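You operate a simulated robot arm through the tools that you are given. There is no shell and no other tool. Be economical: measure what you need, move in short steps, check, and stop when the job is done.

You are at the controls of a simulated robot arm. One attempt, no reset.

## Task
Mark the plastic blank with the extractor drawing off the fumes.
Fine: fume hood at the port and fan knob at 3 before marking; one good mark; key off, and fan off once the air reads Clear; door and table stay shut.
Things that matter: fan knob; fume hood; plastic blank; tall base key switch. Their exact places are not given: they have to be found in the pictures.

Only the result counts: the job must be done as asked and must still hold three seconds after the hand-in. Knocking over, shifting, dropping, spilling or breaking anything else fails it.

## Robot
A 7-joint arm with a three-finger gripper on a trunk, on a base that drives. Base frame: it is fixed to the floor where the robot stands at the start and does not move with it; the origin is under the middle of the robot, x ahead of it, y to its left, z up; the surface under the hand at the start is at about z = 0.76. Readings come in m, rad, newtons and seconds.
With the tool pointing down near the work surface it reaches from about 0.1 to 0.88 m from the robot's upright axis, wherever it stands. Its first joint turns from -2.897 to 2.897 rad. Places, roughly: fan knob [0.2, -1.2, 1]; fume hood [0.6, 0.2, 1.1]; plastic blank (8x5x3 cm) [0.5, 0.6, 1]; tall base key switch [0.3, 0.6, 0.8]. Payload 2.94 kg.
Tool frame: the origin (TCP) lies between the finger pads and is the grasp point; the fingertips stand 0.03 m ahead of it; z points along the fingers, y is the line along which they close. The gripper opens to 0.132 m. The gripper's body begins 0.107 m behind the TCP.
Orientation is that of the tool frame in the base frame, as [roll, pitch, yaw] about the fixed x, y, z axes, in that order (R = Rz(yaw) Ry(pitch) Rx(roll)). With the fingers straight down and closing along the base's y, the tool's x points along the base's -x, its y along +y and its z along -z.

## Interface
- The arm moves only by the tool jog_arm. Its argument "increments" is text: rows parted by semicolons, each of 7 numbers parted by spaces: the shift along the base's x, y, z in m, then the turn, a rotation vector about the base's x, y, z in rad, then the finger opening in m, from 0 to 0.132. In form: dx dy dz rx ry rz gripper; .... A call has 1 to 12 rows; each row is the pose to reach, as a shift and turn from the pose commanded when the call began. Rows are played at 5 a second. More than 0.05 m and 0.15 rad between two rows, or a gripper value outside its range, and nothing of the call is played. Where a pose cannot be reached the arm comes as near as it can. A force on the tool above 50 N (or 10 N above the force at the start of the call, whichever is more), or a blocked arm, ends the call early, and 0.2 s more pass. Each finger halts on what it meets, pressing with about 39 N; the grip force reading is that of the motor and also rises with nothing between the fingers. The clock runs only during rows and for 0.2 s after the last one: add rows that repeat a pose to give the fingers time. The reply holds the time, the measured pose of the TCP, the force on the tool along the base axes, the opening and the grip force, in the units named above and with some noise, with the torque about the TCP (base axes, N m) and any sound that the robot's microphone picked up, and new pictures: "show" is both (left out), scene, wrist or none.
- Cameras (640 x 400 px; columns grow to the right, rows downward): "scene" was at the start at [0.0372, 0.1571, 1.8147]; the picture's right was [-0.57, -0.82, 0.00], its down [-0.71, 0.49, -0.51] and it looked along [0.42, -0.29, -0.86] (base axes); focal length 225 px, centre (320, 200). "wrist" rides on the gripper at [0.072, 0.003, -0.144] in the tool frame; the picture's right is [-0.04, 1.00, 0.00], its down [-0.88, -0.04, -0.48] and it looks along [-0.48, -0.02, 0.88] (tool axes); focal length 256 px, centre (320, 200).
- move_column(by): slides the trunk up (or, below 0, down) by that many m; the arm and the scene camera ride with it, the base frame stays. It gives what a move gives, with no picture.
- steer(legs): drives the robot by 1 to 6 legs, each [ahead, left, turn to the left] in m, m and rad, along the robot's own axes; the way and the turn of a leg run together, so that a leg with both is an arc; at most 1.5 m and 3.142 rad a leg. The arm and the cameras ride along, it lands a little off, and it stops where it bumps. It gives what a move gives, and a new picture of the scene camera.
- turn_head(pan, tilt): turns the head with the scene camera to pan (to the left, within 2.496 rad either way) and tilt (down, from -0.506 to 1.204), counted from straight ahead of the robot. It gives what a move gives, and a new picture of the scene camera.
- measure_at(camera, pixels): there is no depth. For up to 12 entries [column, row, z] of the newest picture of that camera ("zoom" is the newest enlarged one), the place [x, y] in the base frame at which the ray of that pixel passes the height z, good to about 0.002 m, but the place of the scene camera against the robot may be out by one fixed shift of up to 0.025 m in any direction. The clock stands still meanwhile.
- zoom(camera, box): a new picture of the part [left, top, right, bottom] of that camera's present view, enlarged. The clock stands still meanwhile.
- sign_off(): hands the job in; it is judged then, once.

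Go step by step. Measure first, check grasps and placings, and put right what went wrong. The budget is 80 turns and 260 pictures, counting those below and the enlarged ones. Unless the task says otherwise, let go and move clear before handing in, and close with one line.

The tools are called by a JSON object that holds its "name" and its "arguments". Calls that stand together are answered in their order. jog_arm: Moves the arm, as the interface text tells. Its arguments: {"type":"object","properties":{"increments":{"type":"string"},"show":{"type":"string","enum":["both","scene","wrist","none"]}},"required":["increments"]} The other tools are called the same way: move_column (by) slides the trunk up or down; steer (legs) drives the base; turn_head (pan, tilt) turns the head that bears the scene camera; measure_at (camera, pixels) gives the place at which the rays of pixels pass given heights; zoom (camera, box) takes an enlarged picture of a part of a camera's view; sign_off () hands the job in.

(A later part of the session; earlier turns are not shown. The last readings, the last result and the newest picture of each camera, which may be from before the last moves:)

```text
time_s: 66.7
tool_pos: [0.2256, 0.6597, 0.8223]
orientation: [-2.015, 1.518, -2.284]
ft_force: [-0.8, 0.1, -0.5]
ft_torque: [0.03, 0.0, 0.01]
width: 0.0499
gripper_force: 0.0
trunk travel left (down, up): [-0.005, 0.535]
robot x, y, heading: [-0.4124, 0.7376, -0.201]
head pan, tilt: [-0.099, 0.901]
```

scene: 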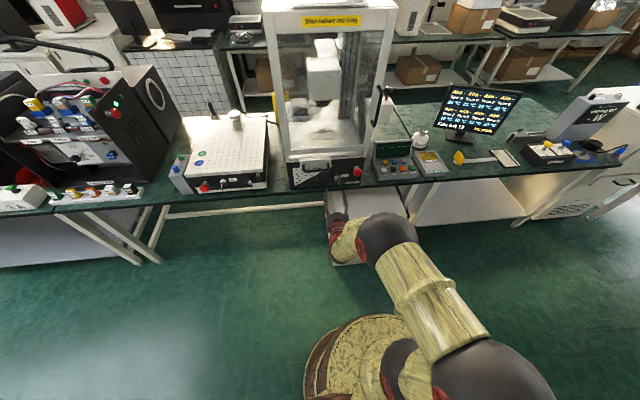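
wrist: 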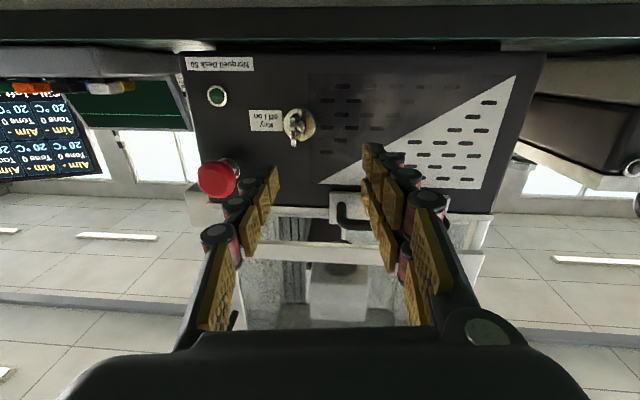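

Tool z is now 0.822 with the trunk low. Lining up on the key axis at a small standoff and levelling.

{"name": "jog_arm", "arguments": {"increments": "0.01 -0.015 0.005 0.02 -0.018 0 0.05; 0.025 -0.031 0.01 0.042 -0.036 0 0.05; 0.025 -0.031 0.01 0.042 -0.036 0 0.05"}}

{"name": "zoom", "arguments": {"camera": "wrist", "box": [220, 80, 420, 220]}}

{"name": "zoom", "arguments": {"camera": "scene", "box": [290, 130, 380, 210]}}

```text
time_s: 67.5
tool_pos: [0.2523, 0.6409, 0.832]
orientation: [1.985, 1.57, 1.704]
ft_force: [0.2, -0.1, -0.9]
ft_torque: [0.01, 0.02, 0.02]
width: 0.05
gripper_force: 0.0
out of reach, approached as far as the arm can: row 1, 2, 3
trunk travel left (down, up): [-0.005, 0.535]
robot x, y, heading: [-0.4115, 0.7307, -0.199]
head pan, tilt: [-0.099, 0.901]
```

scene: 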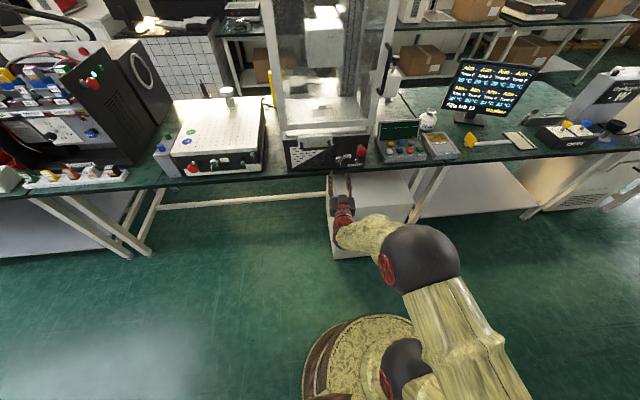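
wrist: 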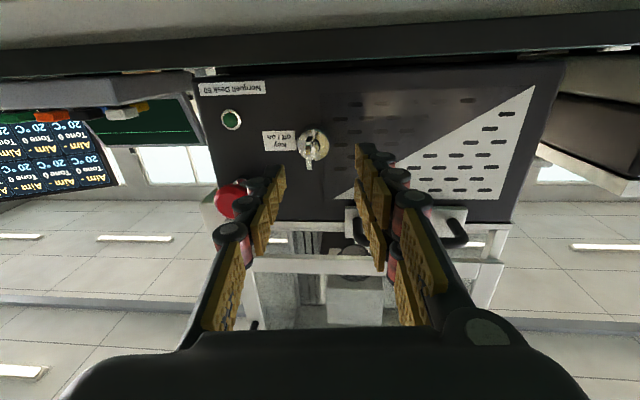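

```text
2.86 times, centred on (320, 150) of wrist
```

zoom: 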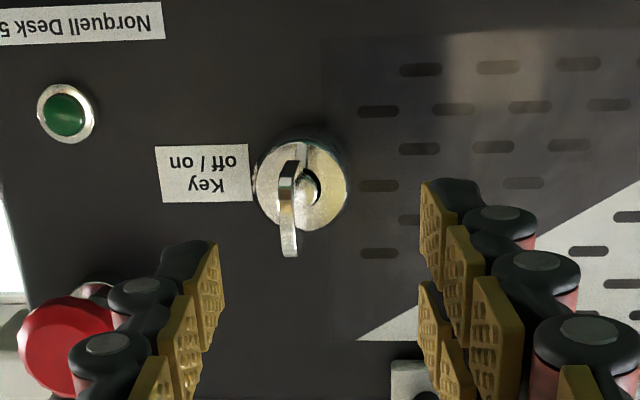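

```text
5.00 times, centred on (335, 170) of scene
```

zoom: 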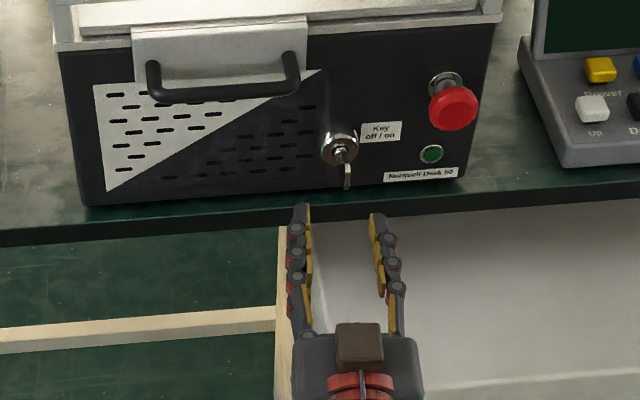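

The tool is now level; the key barrel is confirmed at (0.358, 0.604, 0.836) and the bow reaches out ~35 mm. Trying a small forward-right jog to the key axis to see whether the arm can do it.

{"name": "jog_arm", "arguments": {"increments": "0.012 -0.009 0 0 0 0 0.05; 0.024 -0.017 0 0 0 0 0.05; 0.024 -0.017 0 0 0 0 0.05", "show": "none"}}

```text
time_s: 68.3
tool_pos: [0.2767, 0.6393, 0.8339]
orientation: [1.73, 1.565, 1.446]
ft_force: [-0.3, 1.2, 0.7]
ft_torque: [0.04, -0.01, -0.03]
width: 0.05
gripper_force: 0.0
out of reach, approached as far as the arm can: row 1, 2, 3
trunk travel left (down, up): [-0.005, 0.535]
robot x, y, heading: [-0.4085, 0.7343, -0.201]
head pan, tilt: [-0.099, 0.901]
```

The arm advances but can't slide right; the base can. Strafing right 13 mm and looking.

{"name": "steer", "arguments": {"legs": [[0, -0.013, 0]]}}

{"name": "zoom", "arguments": {"camera": "wrist", "box": [220, 80, 420, 220]}}

```text
time_s: 69.1
tool_pos: [0.2735, 0.6258, 0.8338]
orientation: [1.703, 1.564, 1.421]
ft_force: [0.4, 0.5, 0.1]
ft_torque: [0.03, -0.01, 0.01]
width: 0.0501
gripper_force: 0.0
trunk travel left (down, up): [-0.005, 0.535]
robot x, y, heading: [-0.4116, 0.7239, -0.204]
head pan, tilt: [-0.099, 0.901]
```

scene: 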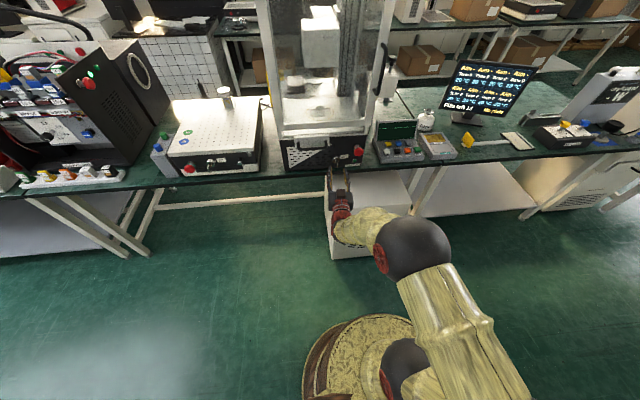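

```text
2.86 times, centred on (320, 150) of wrist
```

zoom: 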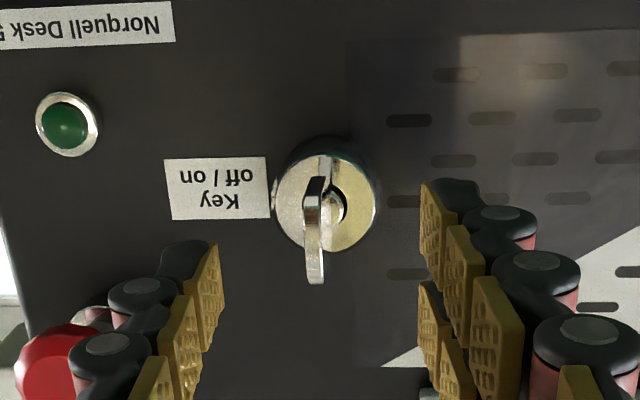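

The key blade is centred between the pads (zoom x≈316). Advancing 3 cm along the tool axis.

{"name": "jog_arm", "arguments": {"increments": "0.015 -0.004 0 0 0 0 0.05; 0.03 -0.008 0 0 0 0 0.05; 0.03 -0.008 0 0 0 0 0.05"}}

{"name": "zoom", "arguments": {"camera": "wrist", "box": [220, 80, 420, 220]}}

{"name": "zoom", "arguments": {"camera": "scene", "box": [290, 130, 380, 210]}}

```text
time_s: 69.9
tool_pos: [0.3046, 0.6185, 0.8332]
orientation: [1.75, 1.56, 1.457]
ft_force: [-0.4, -0.3, -0.3]
ft_torque: [-0.03, -0.04, -0.01]
width: 0.0498
gripper_force: 0.0
trunk travel left (down, up): [-0.005, 0.535]
robot x, y, heading: [-0.4139, 0.7238, -0.201]
head pan, tilt: [-0.099, 0.901]
```

scene: 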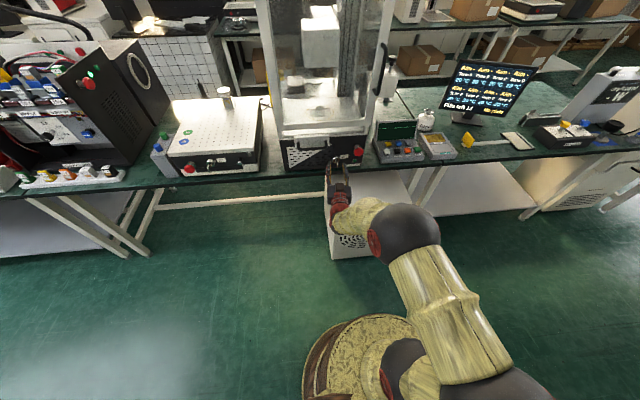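
wrist: 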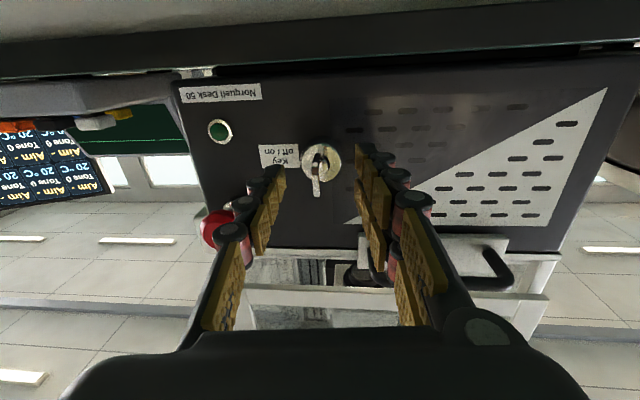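

```text
2.86 times, centred on (320, 150) of wrist
```

zoom: 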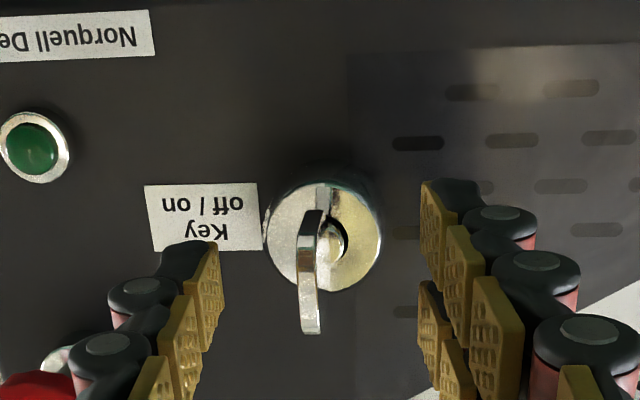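

```text
5.00 times, centred on (335, 170) of scene
```

zoom: 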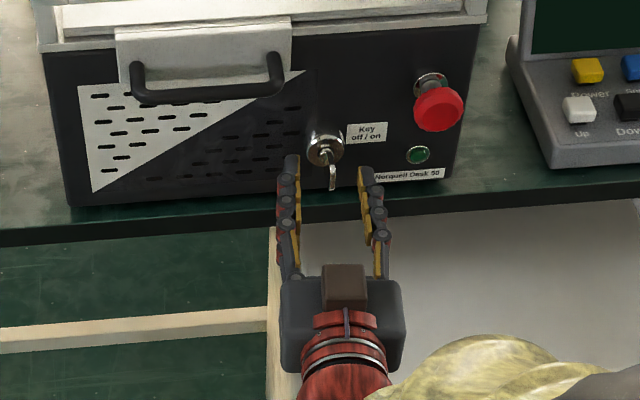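

The fingertips now straddle the blade's outer part. Advancing 12 mm more and closing gently.

{"name": "jog_arm", "arguments": {"increments": "0.012 -0.003 0 0 0 0 0.05; 0.012 -0.003 0 0 0 0 0.03; 0.012 -0.003 0 0 0 0 0.01; 0.012 -0.003 0 0 0 0 0; 0.012 -0.003 0 0 0 0 0; 0.012 -0.003 0 0 0 0 0"}}

{"name": "zoom", "arguments": {"camera": "wrist", "box": [220, 80, 420, 220]}}

{"name": "zoom", "arguments": {"camera": "scene", "box": [290, 130, 380, 210]}}

```text
time_s: 71.3
tool_pos: [0.3163, 0.6141, 0.8327]
orientation: [1.738, 1.559, 1.44]
ft_force: [0.8, -18.4, -0.6]
ft_torque: [0.0, -0.07, 0.36]
width: 0.0074
gripper_force: 30.5
trunk travel left (down, up): [-0.005, 0.535]
robot x, y, heading: [-0.4148, 0.7247, -0.204]
head pan, tilt: [-0.099, 0.901]
```

scene: 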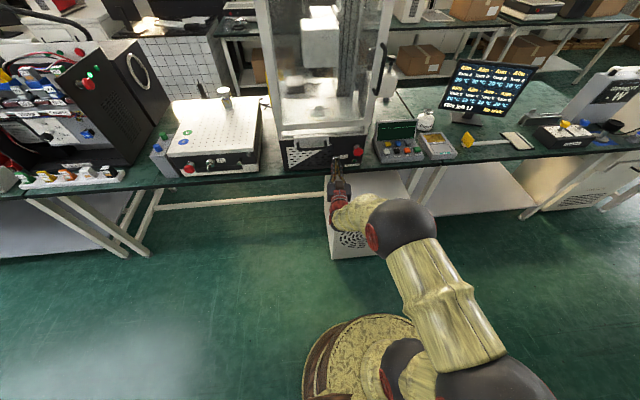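
wrist: 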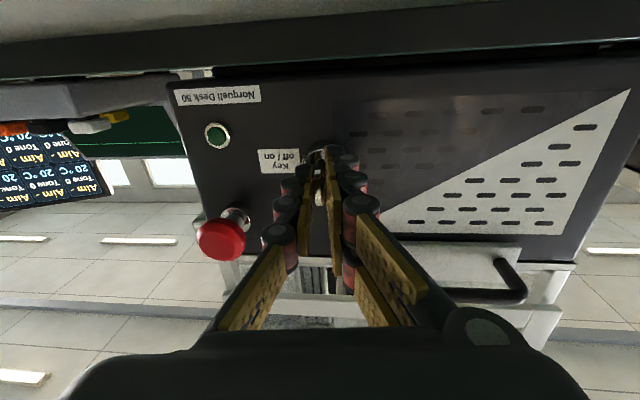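

```text
2.86 times, centred on (320, 150) of wrist
```

zoom: 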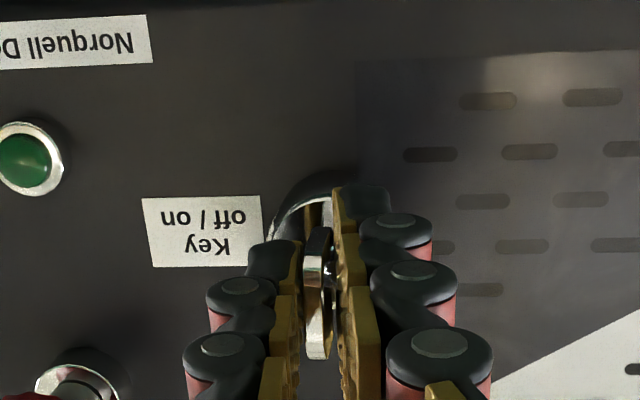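

```text
5.00 times, centred on (335, 170) of scene
```

zoom: 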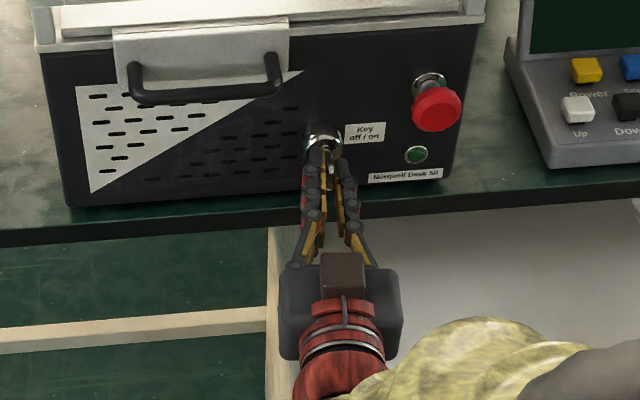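

The blade is held (7 mm) with an 18 N side load. I'll relieve it by 3 mm and start turning clockwise (off→on), first 30°.

{"name": "jog_arm", "arguments": {"increments": "-0.001 -0.003 0.001 0 0 0 0; -0.001 -0.003 0.002 0.126 -0.034 0 0; -0.001 -0.003 0.002 0.252 -0.068 0 0; -0.001 -0.003 0.002 0.378 -0.102 0 0; -0.001 -0.003 0.002 0.504 -0.136 0 0"}}

{"name": "zoom", "arguments": {"camera": "wrist", "box": [220, 80, 420, 220]}}

```text
time_s: 72.2
tool_pos: [0.3085, 0.6156, 0.8377]
orientation: [1.849, 1.47, 1.503]
ft_force: [-3.8, -7.5, -1.4]
ft_torque: [-0.26, -0.88, 0.23]
width: 0.0075
gripper_force: 35.5
out of reach, approached as far as the arm can: row 2, 3, 4
trunk travel left (down, up): [-0.005, 0.535]
robot x, y, heading: [-0.4149, 0.7216, -0.212]
head pan, tilt: [-0.099, 0.901]
stopped in row 4: the force on the tool passed its limit at 96 N (the readings are from after the stop); the commanded pose is now the measured one
```

scene: 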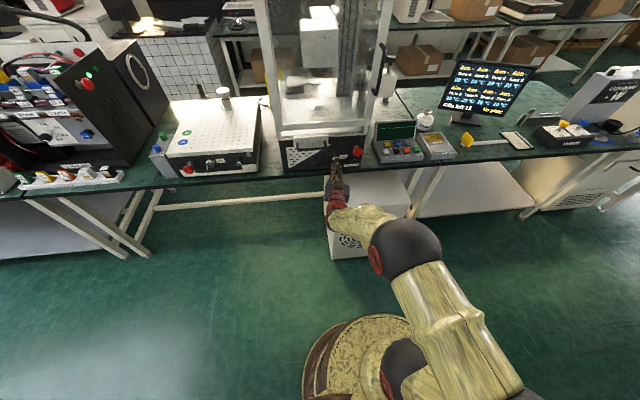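
wrist: 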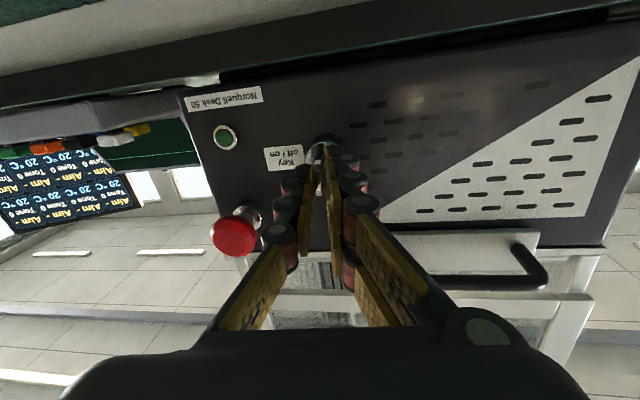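

```text
2.86 times, centred on (320, 150) of wrist
```

zoom: 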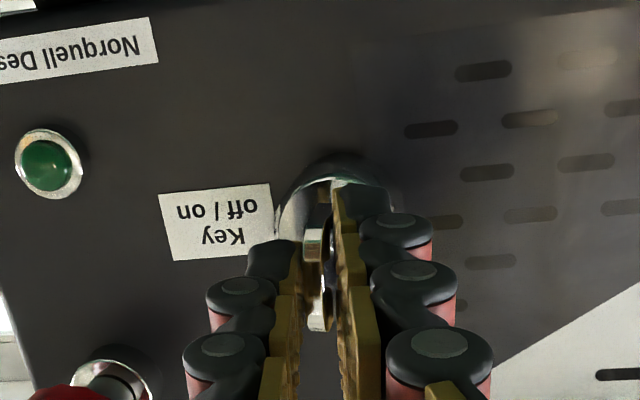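

The roll joint is at its limit in this direction. I'll release, back off, and roll the gripper the other way by 180° (camera on top) so there is room to turn.

{"name": "jog_arm", "arguments": {"increments": "0 0 0 0 0 0 0.05; 0 0 0 0 0 0 0.05; -0.04 0.011 0 0 0 0 0.05; -0.08 0.022 0 0 0 0 0.05; -0.10 0.027 0 -0.1 0.03 0 0.05; -0.10 0.027 0 -0.23 0.063 0 0.05; -0.10 0.027 0 -0.36 0.1 0 0.05; -0.10 0.027 0 -0.49 0.136 0 0.05; -0.10 0.027 0 -0.62 0.17 0 0.05; -0.10 0.027 0 -0.75 0.207 0 0.05; -0.10 0.027 0 -0.88 0.243 0 0.05; -0.10 0.027 0 -1.01 0.28 0 0.05"}}

{"name": "zoom", "arguments": {"camera": "scene", "box": [290, 130, 380, 210]}}

```text
time_s: 74.8
tool_pos: [0.2095, 0.6459, 0.8383]
orientation: [-1.516, 0.617, -1.868]
ft_force: [0.0, -0.6, -0.7]
ft_torque: [0.06, -0.01, 0.01]
width: 0.0498
gripper_force: 0.1
trunk travel left (down, up): [-0.005, 0.535]
robot x, y, heading: [-0.4117, 0.7228, -0.205]
head pan, tilt: [-0.099, 0.901]
```

scene: 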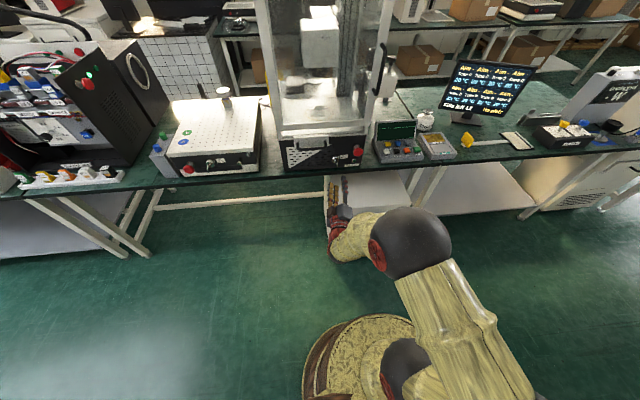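
wrist: 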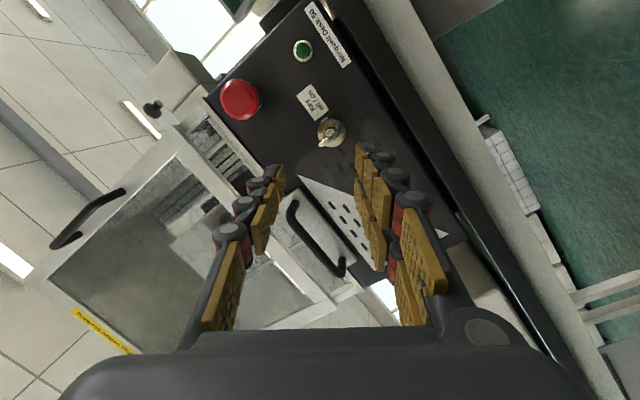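

```text
5.00 times, centred on (335, 170) of scene
```

zoom: 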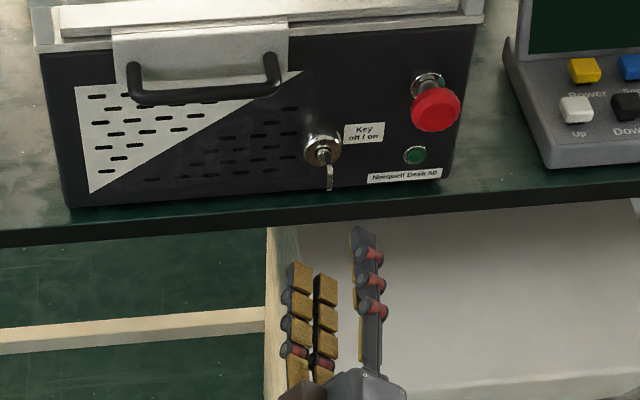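

The key is still vertical (off) and the cabinet unmoved. Continuing the roll.

{"name": "jog_arm", "arguments": {"increments": "0 0 0 -0.1371 0.0468 -0.0065 0.05; 0 0 0 -0.2742 0.0936 -0.013 0.05; 0 0 0 -0.4113 0.1404 -0.0195 0.05; 0 0 0 -0.5484 0.1872 -0.026 0.05; 0 0 0 -0.6855 0.234 -0.0325 0.05; 0 0 0 -0.8226 0.2808 -0.039 0.05; 0 0 0 -0.9597 0.3276 -0.0455 0.05; 0 0 0 -1.0968 0.3744 -0.052 0.05; 0 0 0 -1.2339 0.4212 -0.0585 0.05; 0 0 0 -1.371 0.468 -0.065 0.05; 0 0 0 -1.5081 0.5148 -0.0715 0.05; 0 0 0 -1.6452 0.5616 -0.078 0.05", "show": "none"}}

{"name": "jog_arm", "arguments": {"increments": "0 0 0 -0.1371 0.0468 -0.0065 0.05; 0 0 0 -0.2742 0.0936 -0.013 0.05; 0 0 0 -0.4113 0.1404 -0.0195 0.05; 0 0 0 -0.4113 0.1404 -0.0195 0.05"}}

```text
time_s: 77.3
tool_pos: [0.2094, 0.6461, 0.8377]
orientation: [-1.467, -1.119, -1.992]
ft_force: [-0.6, 0.2, 0.1]
ft_torque: [-0.04, 0.0, 0.02]
width: 0.0501
gripper_force: 0.1
trunk travel left (down, up): [-0.005, 0.535]
robot x, y, heading: [-0.4126, 0.7203, -0.204]
head pan, tilt: [-0.099, 0.901]
```

```text
time_s: 78.3
tool_pos: [0.2103, 0.6463, 0.837]
orientation: [-0.322, -1.525, 3.136]
ft_force: [0.5, -0.2, -0.4]
ft_torque: [-0.02, -0.04, 0.04]
width: 0.0503
gripper_force: 0.0
trunk travel left (down, up): [-0.005, 0.535]
robot x, y, heading: [-0.4115, 0.7226, -0.204]
head pan, tilt: [-0.099, 0.901]
```

scene: 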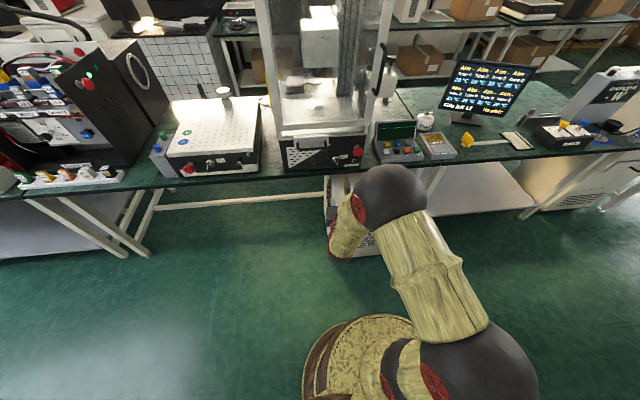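
wrist: 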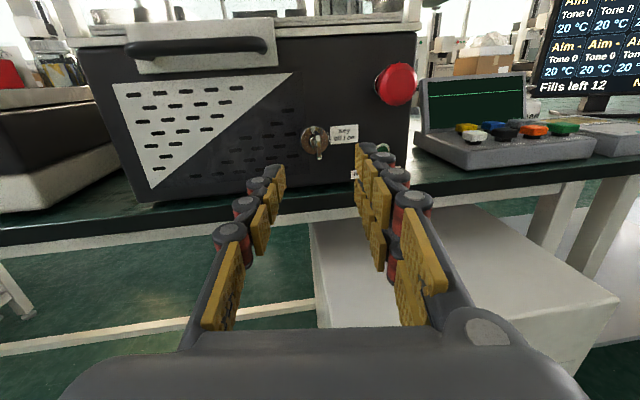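

The camera is now on top, with the key at (318,143) in clear view. Correcting yaw/pitch slightly and approaching along the key axis.

{"name": "jog_arm", "arguments": {"increments": "0.02 -0.0055 -0.001 0.004 0.014 0.018 0.05; 0.04 -0.011 -0.002 0.008 0.028 0.036 0.05; 0.065 -0.018 -0.003 0.012 0.042 0.055 0.05; 0.065 -0.018 -0.003 0.012 0.042 0.055 0.05"}}

{"name": "zoom", "arguments": {"camera": "wrist", "box": [220, 80, 420, 220]}}

```text
time_s: 79.3
tool_pos: [0.2763, 0.6297, 0.8329]
orientation: [-1.754, -1.558, -1.663]
ft_force: [0.8, 0.2, -2.3]
ft_torque: [-0.01, -0.12, -0.01]
width: 0.05
gripper_force: 0.1
trunk travel left (down, up): [-0.005, 0.535]
robot x, y, heading: [-0.4123, 0.7218, -0.202]
head pan, tilt: [-0.099, 0.901]
```

scene: 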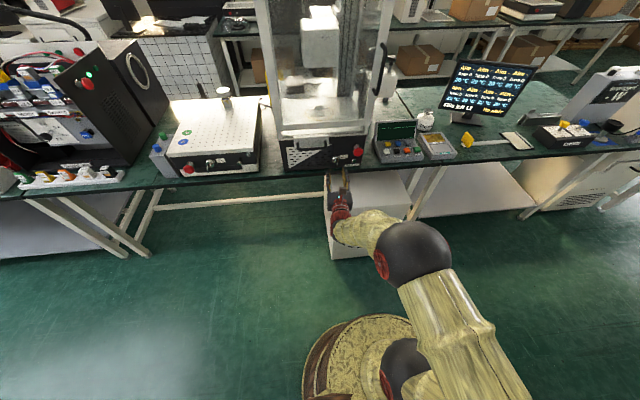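
wrist: 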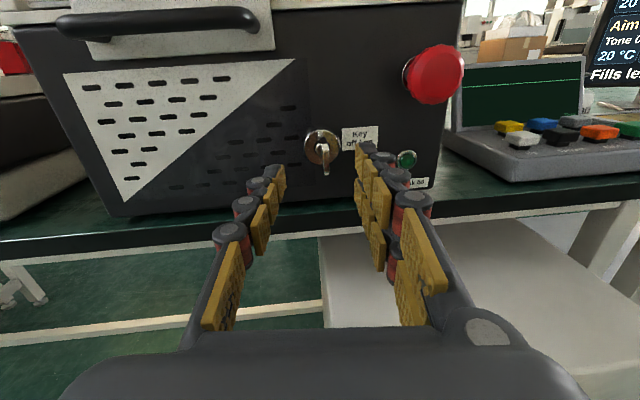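

```text
2.86 times, centred on (320, 150) of wrist
```

zoom: 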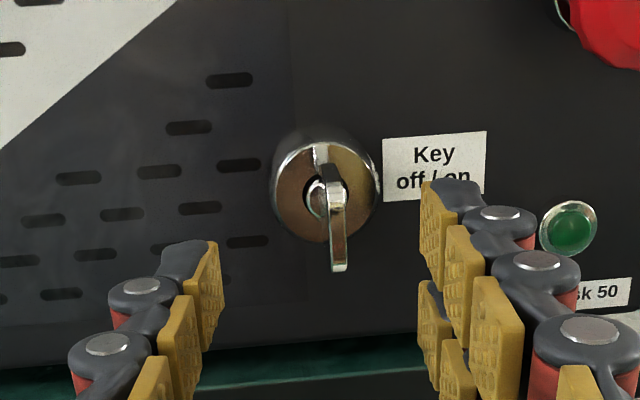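

The blade (zoom x≈338) is ~4 mm right of centre. Advancing 4 cm with that correction, then closing.

{"name": "jog_arm", "arguments": {"increments": "0.01 -0.006 0 0 0 0 0.05; 0.025 -0.012 0 0 0 0 0.05; 0.04 -0.0175 0 0 0 0 0.05; 0.04 -0.0175 0 0 0 0 0.03; 0.04 -0.0175 0 0 0 0 0.01; 0.04 -0.0175 0 0 0 0 0; 0.04 -0.0175 0 0 0 0 0"}}

{"name": "zoom", "arguments": {"camera": "wrist", "box": [220, 80, 420, 220]}}

```text
time_s: 81.0
tool_pos: [0.2969, 0.618, 0.8304]
orientation: [-1.64, -1.552, -1.789]
ft_force: [0.4, -17.6, -0.7]
ft_torque: [0.06, 0.04, -0.37]
width: 0.006
gripper_force: 18.4
out of reach, approached as far as the arm can: row 1, 2, 3, 4, 5, 6, 7
trunk travel left (down, up): [-0.005, 0.535]
robot x, y, heading: [-0.4199, 0.722, -0.209]
head pan, tilt: [-0.099, 0.901]
```

scene: 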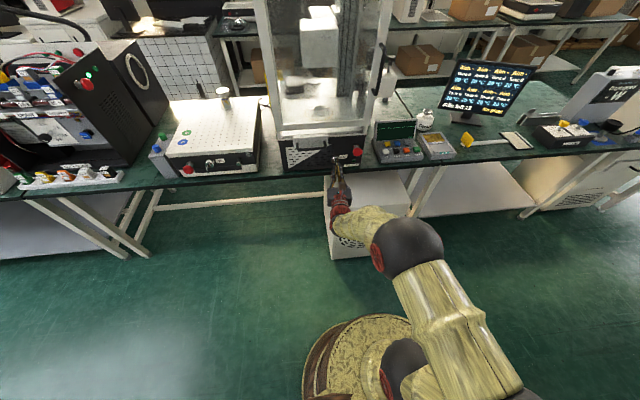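
wrist: 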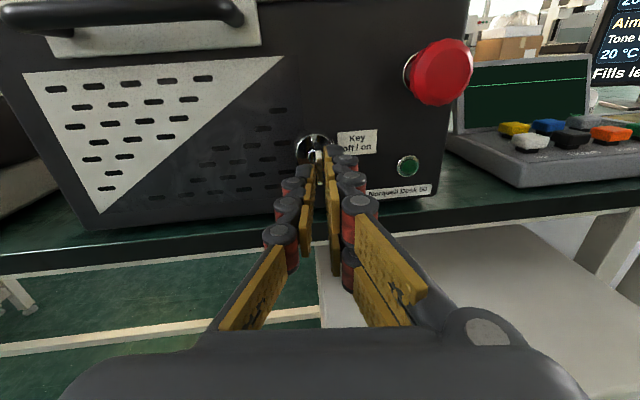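

```text
2.86 times, centred on (320, 150) of wrist
```

zoom: 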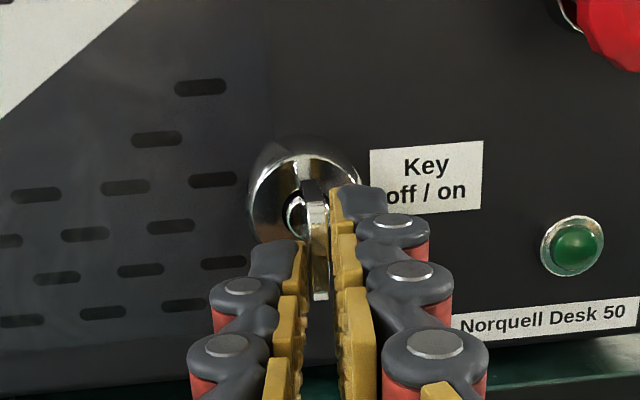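

The tips hold only the blade's end, as the arm stops short of the commanded point. I'll open and let the base carry the tool ~18 mm forward and 3 mm right.

{"name": "jog_arm", "arguments": {"increments": "0 0 0 0 0 0 0.05; 0 0 0 0 0 0 0.05; 0 0 0.001 0 0 0 0.05", "show": "none"}}

{"name": "steer", "arguments": {"legs": [[0.018, -0.003, 0]]}}

{"name": "zoom", "arguments": {"camera": "wrist", "box": [220, 80, 420, 220]}}

```text
time_s: 81.8
tool_pos: [0.2982, 0.6231, 0.8316]
orientation: [-1.623, -1.555, -1.799]
ft_force: [-1.0, 0.4, -0.1]
ft_torque: [0.0, -0.01, -0.02]
width: 0.0503
gripper_force: 0.0
trunk travel left (down, up): [-0.005, 0.535]
robot x, y, heading: [-0.4126, 0.7216, -0.204]
head pan, tilt: [-0.099, 0.901]
```

```text
time_s: 82.5
tool_pos: [0.3146, 0.6162, 0.8302]
orientation: [-1.61, -1.555, -1.815]
ft_force: [-1.3, -0.1, 0.1]
ft_torque: [0.05, 0.06, 0.02]
width: 0.05
gripper_force: 0.0
trunk travel left (down, up): [-0.005, 0.535]
robot x, y, heading: [-0.3935, 0.7143, -0.2]
head pan, tilt: [-0.099, 0.901]
```

scene: 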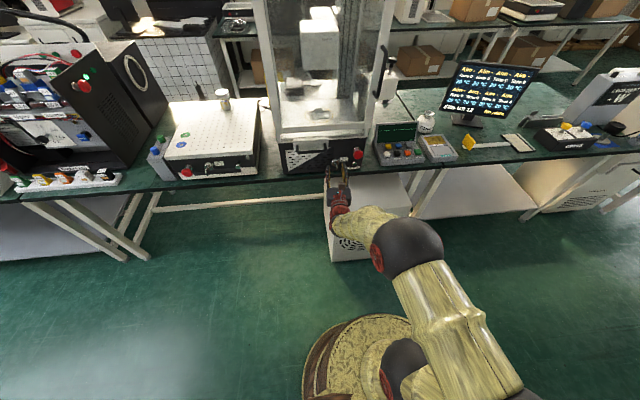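

```text
2.86 times, centred on (320, 150) of wrist
```

zoom: 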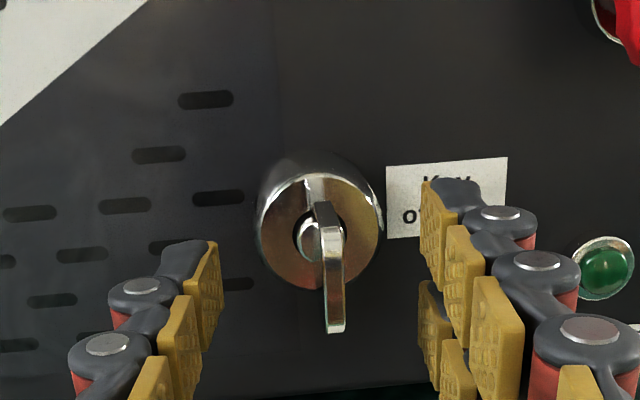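

Now the blade sits well inside the pads. Closing with a 3 mm right / 5 mm up correction so the tool axis lies on the key axis.

{"name": "jog_arm", "arguments": {"increments": "0 -0.003 0.005 0 0 0 0.04; 0 -0.003 0.005 0 0 0 0.02; 0 -0.003 0.005 0 0 0 0; 0 -0.003 0.005 0 0 0 0; 0 -0.003 0.005 0 0 0 0", "show": "none"}}

```text
time_s: 83.7
tool_pos: [0.3134, 0.6134, 0.8354]
orientation: [-1.655, -1.555, -1.771]
ft_force: [2.4, 2.4, 0.3]
ft_torque: [0.05, 0.14, 0.62]
width: 0.0072
gripper_force: 28.9
trunk travel left (down, up): [-0.005, 0.535]
robot x, y, heading: [-0.3949, 0.7173, -0.205]
head pan, tilt: [-0.099, 0.901]
```

Gripped cleanly with little side load. Turning clockwise in small steps, 45° first.

{"name": "jog_arm", "arguments": {"increments": "0 0 0 0.126 -0.035 0 0; 0 0 0 0.252 -0.07 0 0; 0 0 0 0.378 -0.105 0 0; 0 0 0 0.504 -0.14 0 0; 0 0 0 0.63 -0.175 0 0; 0 0 0 0.756 -0.21 0 0"}}

{"name": "zoom", "arguments": {"camera": "wrist", "box": [220, 80, 420, 220]}}

{"name": "zoom", "arguments": {"camera": "scene", "box": [290, 110, 470, 210]}}

```text
time_s: 85.1
tool_pos: [0.3134, 0.6124, 0.8352]
orientation: [-1.583, -0.77, -1.846]
ft_force: [-3.7, 2.5, -0.8]
ft_torque: [0.0, 0.14, 1.1]
width: 0.0067
gripper_force: 34.7
trunk travel left (down, up): [-0.005, 0.535]
robot x, y, heading: [-0.3948, 0.7142, -0.203]
head pan, tilt: [-0.099, 0.901]
```

scene: 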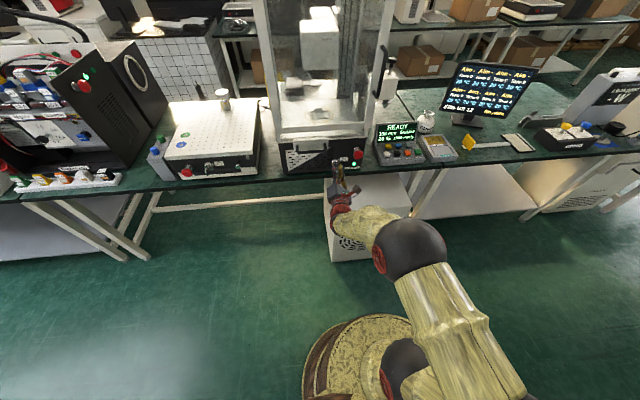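
wrist: 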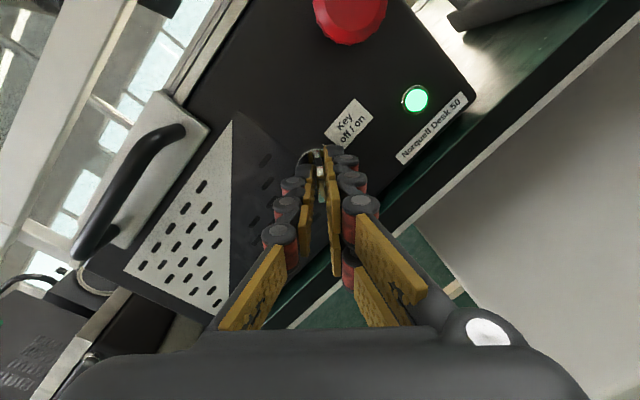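

```text
2.86 times, centred on (320, 150) of wrist
```

zoom: 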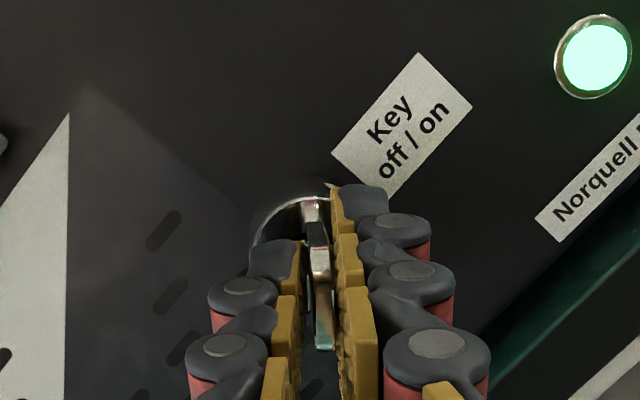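

```text
3.56 times, centred on (380, 160) of scene
```

zoom: 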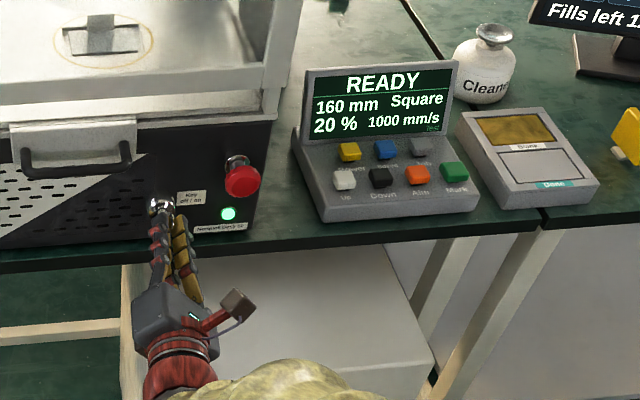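

Key is on: LED lit, display READY, 160 mm, Square, 20 %, 1000 mm/s. Completing the turn to 90°.

{"name": "jog_arm", "arguments": {"increments": "0 0 0 0.126 -0.035 0 0; 0 0 0 0.252 -0.07 0 0; 0 0 0 0.378 -0.105 0 0; 0 0 0 0.504 -0.14 0 0; 0 0 0 0.63 -0.175 0 0; 0 0 0 0.756 -0.21 0 0", "show": "wrist"}}

```text
time_s: 86.5
tool_pos: [0.314, 0.616, 0.8335]
orientation: [-1.587, 0.015, -1.852]
ft_force: [-12.3, 5.0, -9.6]
ft_torque: [-0.95, 0.74, 0.45]
width: 0.0172
gripper_force: 42.3
trunk travel left (down, up): [-0.005, 0.535]
robot x, y, heading: [-0.3976, 0.715, -0.204]
head pan, tilt: [-0.099, 0.901]
```

wrist: 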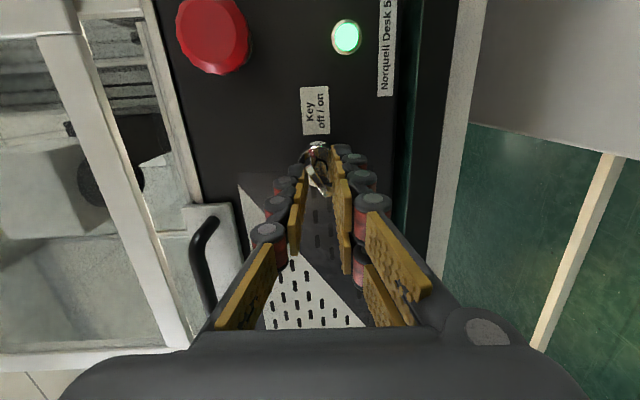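

The opening grew to 17 mm, so the key has hit its "on" stop before 90°. Releasing and backing straight out.

{"name": "jog_arm", "arguments": {"increments": "0 0 0 0 0 0 0.05; 0 0 0 0 0 0 0.05; 0 0 0 0 0 0 0.05; -0.035 0.01 0 0 0 0 0.05; -0.07 0.02 0 0 0 0 0.05; -0.105 0.03 0 0 0 0 0.05; -0.11 0.03 0.03 0 0 0 0.05"}}

{"name": "zoom", "arguments": {"camera": "wrist", "box": [220, 40, 420, 180]}}

{"name": "zoom", "arguments": {"camera": "scene", "box": [290, 110, 470, 210]}}

{"name": "zoom", "arguments": {"camera": "scene", "box": [240, 0, 400, 160]}}

```text
time_s: 88.1
tool_pos: [0.2075, 0.6414, 0.8666]
orientation: [-1.585, 0.016, -1.84]
ft_force: [0.3, 0.3, -0.9]
ft_torque: [0.0, -0.04, -0.02]
width: 0.0501
gripper_force: 0.0
trunk travel left (down, up): [-0.005, 0.535]
robot x, y, heading: [-0.392, 0.715, -0.203]
head pan, tilt: [-0.099, 0.901]
```

scene: 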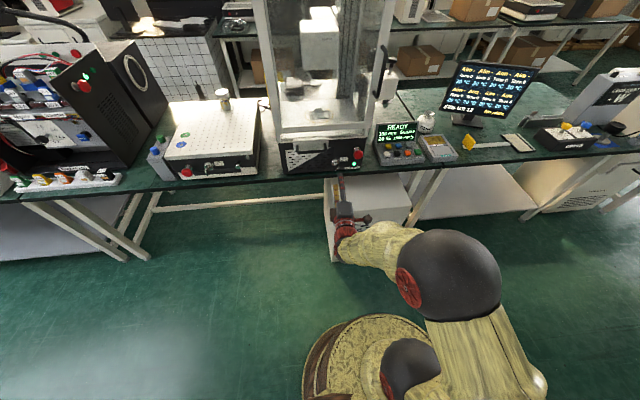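
wrist: 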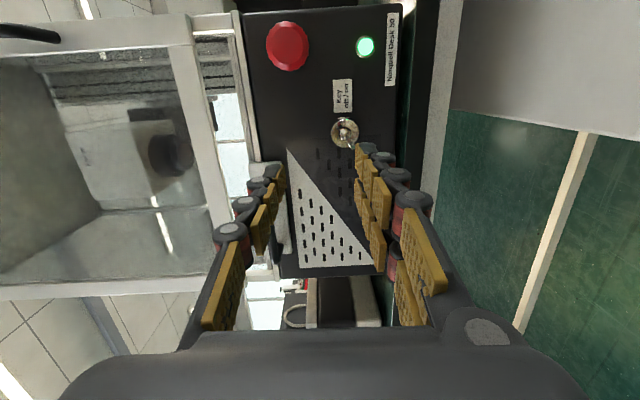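

```text
2.86 times, centred on (320, 110) of wrist
```

zoom: 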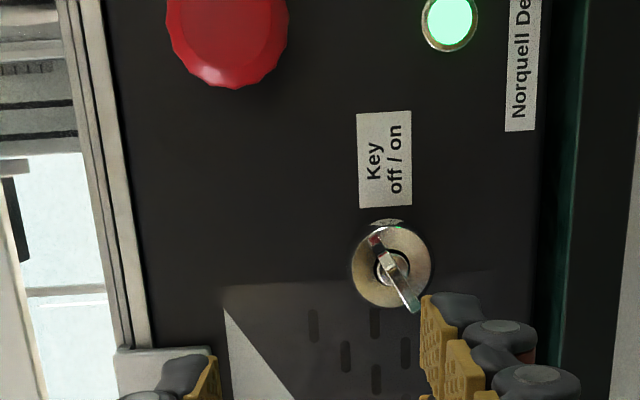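

```text
3.56 times, centred on (380, 160) of scene
```

zoom: 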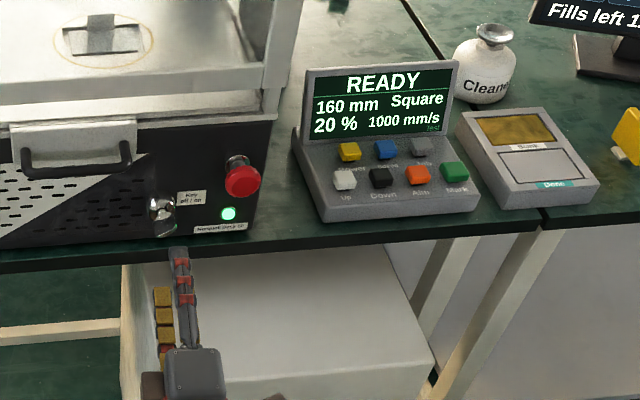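

```text
2.50 times, centred on (320, 80) of scene
```

zoom: 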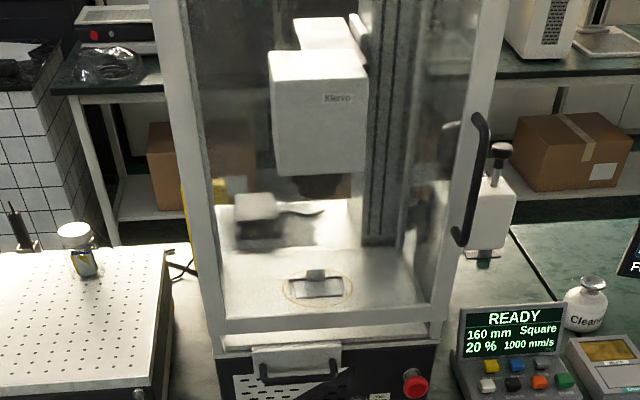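

Key rests at its on stop (~60°), READY shown. I'll raise the trunk, point the tool down again and look closely at the head scale and blank for any focus hint.

{"name": "move_column", "arguments": {"by": 0.3}}

{"name": "jog_arm", "arguments": {"increments": "-0.01 0.003 0.01 0.036 0.13 0 0.05; -0.02 0.006 0.02 0.072 0.26 0 0.03; -0.02 0.006 0.03 0.108 0.39 0 0; -0.02 0.006 0.04 0.144 0.52 0 0; -0.02 0.006 0.05 0.18 0.65 0 0; -0.02 0.006 0.06 0.216 0.78 0 0; -0.02 0.006 0.07 0.25 0.91 0 0; -0.02 0.006 0.08 0.287 1.04 0 0; -0.02 0.006 0.09 0.323 1.17 0 0; -0.02 0.006 0.1 0.359 1.3 0 0; -0.02 0.006 0.1 0.39 1.41 0 0; -0.02 0.006 0.1 0.418 1.514 0 0", "show": "scene"}}

{"name": "zoom", "arguments": {"camera": "scene", "box": [260, 60, 420, 220]}}

```text
time_s: 91.1
tool_pos: [0.2083, 0.6413, 1.1672]
orientation: [-1.585, 0.013, -1.84]
ft_force: [0.1, -0.7, -0.4]
ft_torque: [0.02, 0.04, -0.01]
width: 0.0501
gripper_force: 0.1
trunk travel left (down, up): [-0.305, 0.235]
robot x, y, heading: [-0.399, 0.714, -0.205]
head pan, tilt: [-0.099, 0.901]
```

```text
time_s: 93.7
tool_pos: [0.1868, 0.647, 1.2654]
orientation: [3.128, -0.001, -1.853]
ft_force: [0.1, 0.6, -0.5]
ft_torque: [0.01, 0.04, 0.02]
width: 0.0
gripper_force: 28.4
out of reach, approached as far as the arm can: row 7
trunk travel left (down, up): [-0.305, 0.235]
robot x, y, heading: [-0.3978, 0.7148, -0.204]
head pan, tilt: [-0.099, 0.901]
```

scene: 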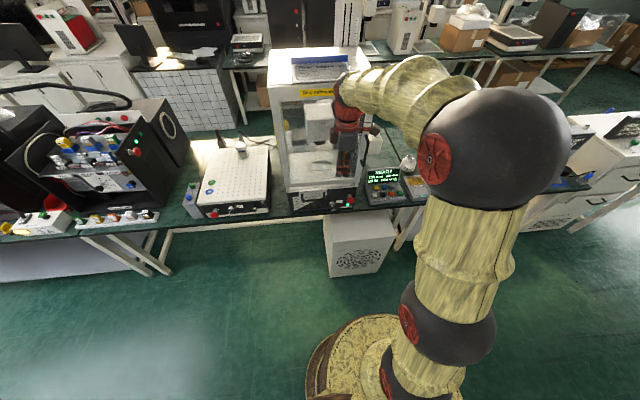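

```text
2.50 times, centred on (340, 140) of scene
```

zoom: 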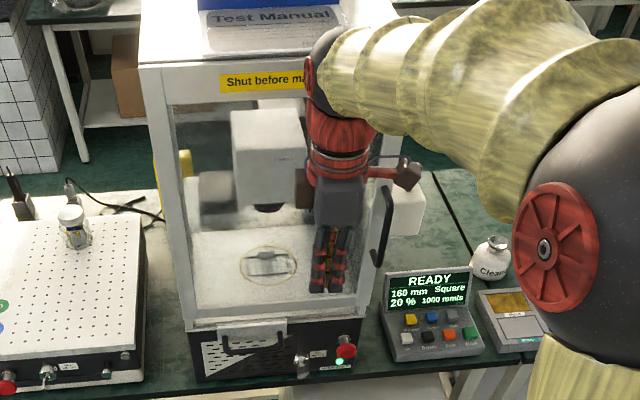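

Driving right 0.35 m to bring the panel within reach, then looking.

{"name": "steer", "arguments": {"legs": [[0.03, -0.36, 0]]}}

{"name": "turn_head", "arguments": {"pan": 0.15, "tilt": 0.85}}

{"name": "zoom", "arguments": {"camera": "scene", "box": [260, 60, 420, 220]}}

{"name": "zoom", "arguments": {"camera": "wrist", "box": [0, 0, 640, 400]}}

```text
time_s: 96.0
tool_pos: [0.1433, 0.2922, 1.2668]
orientation: [3.13, 0.002, -1.856]
ft_force: [0.5, -1.0, -0.7]
ft_torque: [0.02, -0.01, 0.03]
width: 0.0003
gripper_force: 28.4
trunk travel left (down, up): [-0.305, 0.235]
robot x, y, heading: [-0.4409, 0.361, -0.208]
head pan, tilt: [-0.099, 0.901]
```

scene: 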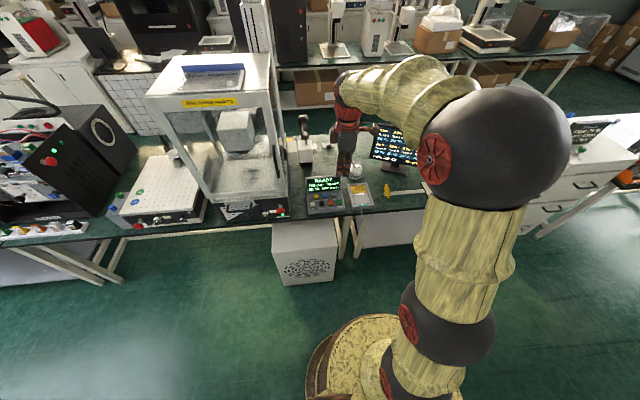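

```text
time_s: 96.8
tool_pos: [0.143, 0.293, 1.266]
orientation: [3.129, -0.002, -1.855]
ft_force: [-0.1, -0.3, 0.4]
ft_torque: [0.01, 0.01, -0.01]
width: 0.0001
gripper_force: 28.4
trunk travel left (down, up): [-0.305, 0.235]
robot x, y, heading: [-0.4389, 0.3601, -0.2]
head pan, tilt: [0.15, 0.85]
```

scene: 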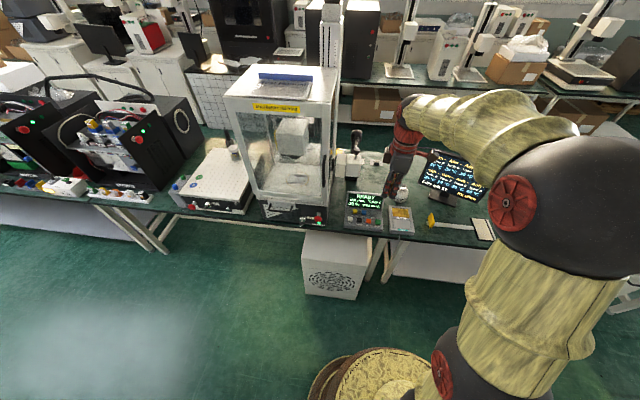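

```text
2.50 times, centred on (340, 140) of scene
```

zoom: 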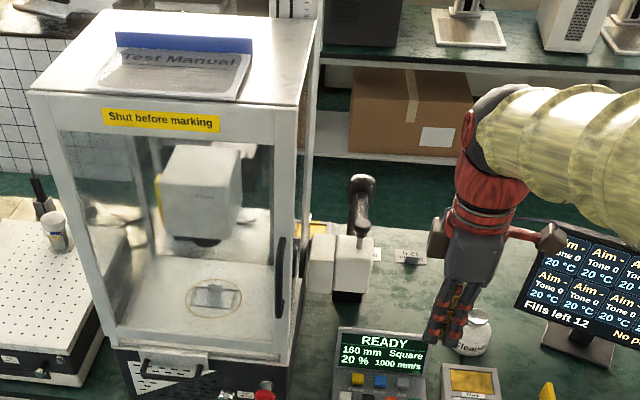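

```text
1.00 times, centred on (320, 200) of wrist (not enlarged: the box is as wide or as high as the picture)
```

zoom: 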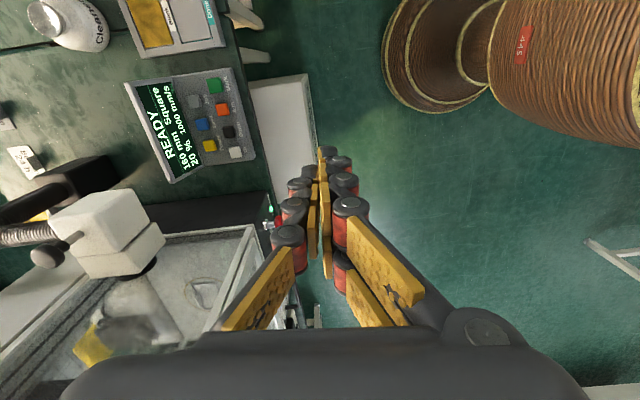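

READY still shows. I'll measure the buttons from this view: Mark (213,86), Aim (222,109).

{"name": "zoom", "arguments": {"camera": "wrist", "box": [120, 50, 270, 200]}}

{"name": "measure_at", "arguments": {"camera": "wrist", "pixels": [[213, 86, 0.78], [213, 86, 0.8], [213, 86, 0.85], [222, 109, 0.8], [222, 109, 0.85], [236, 153, 0.8]]}}

```text
2.67 times, centred on (195, 125) of wrist
```

zoom: 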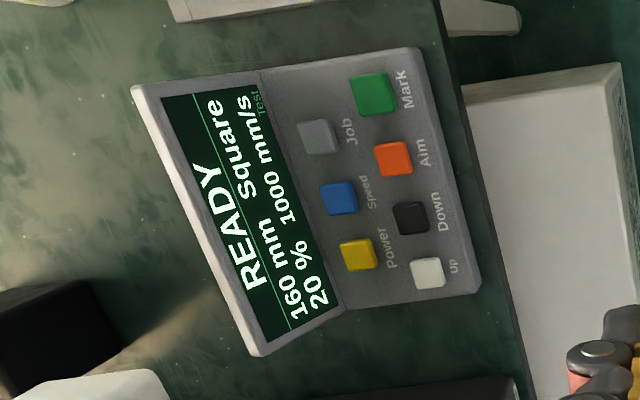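

```text
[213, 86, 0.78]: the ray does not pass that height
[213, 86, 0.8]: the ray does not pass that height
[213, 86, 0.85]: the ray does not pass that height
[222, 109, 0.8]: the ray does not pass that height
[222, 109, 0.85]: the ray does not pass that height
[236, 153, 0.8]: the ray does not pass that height
```

The plain wrist picture is stale, so I'll measure in the fresh zoom instead.

{"name": "measure_at", "arguments": {"camera": "zoom", "pixels": [[374, 95, 0.78], [374, 95, 0.8], [374, 95, 0.85], [393, 158, 0.8], [393, 158, 0.85], [428, 272, 0.8], [428, 272, 0.85]]}}

```text
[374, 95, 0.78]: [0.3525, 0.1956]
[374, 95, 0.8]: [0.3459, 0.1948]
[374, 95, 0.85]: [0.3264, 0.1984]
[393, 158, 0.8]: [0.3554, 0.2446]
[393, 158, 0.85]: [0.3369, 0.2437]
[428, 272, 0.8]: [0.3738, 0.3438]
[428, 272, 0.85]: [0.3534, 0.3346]
```

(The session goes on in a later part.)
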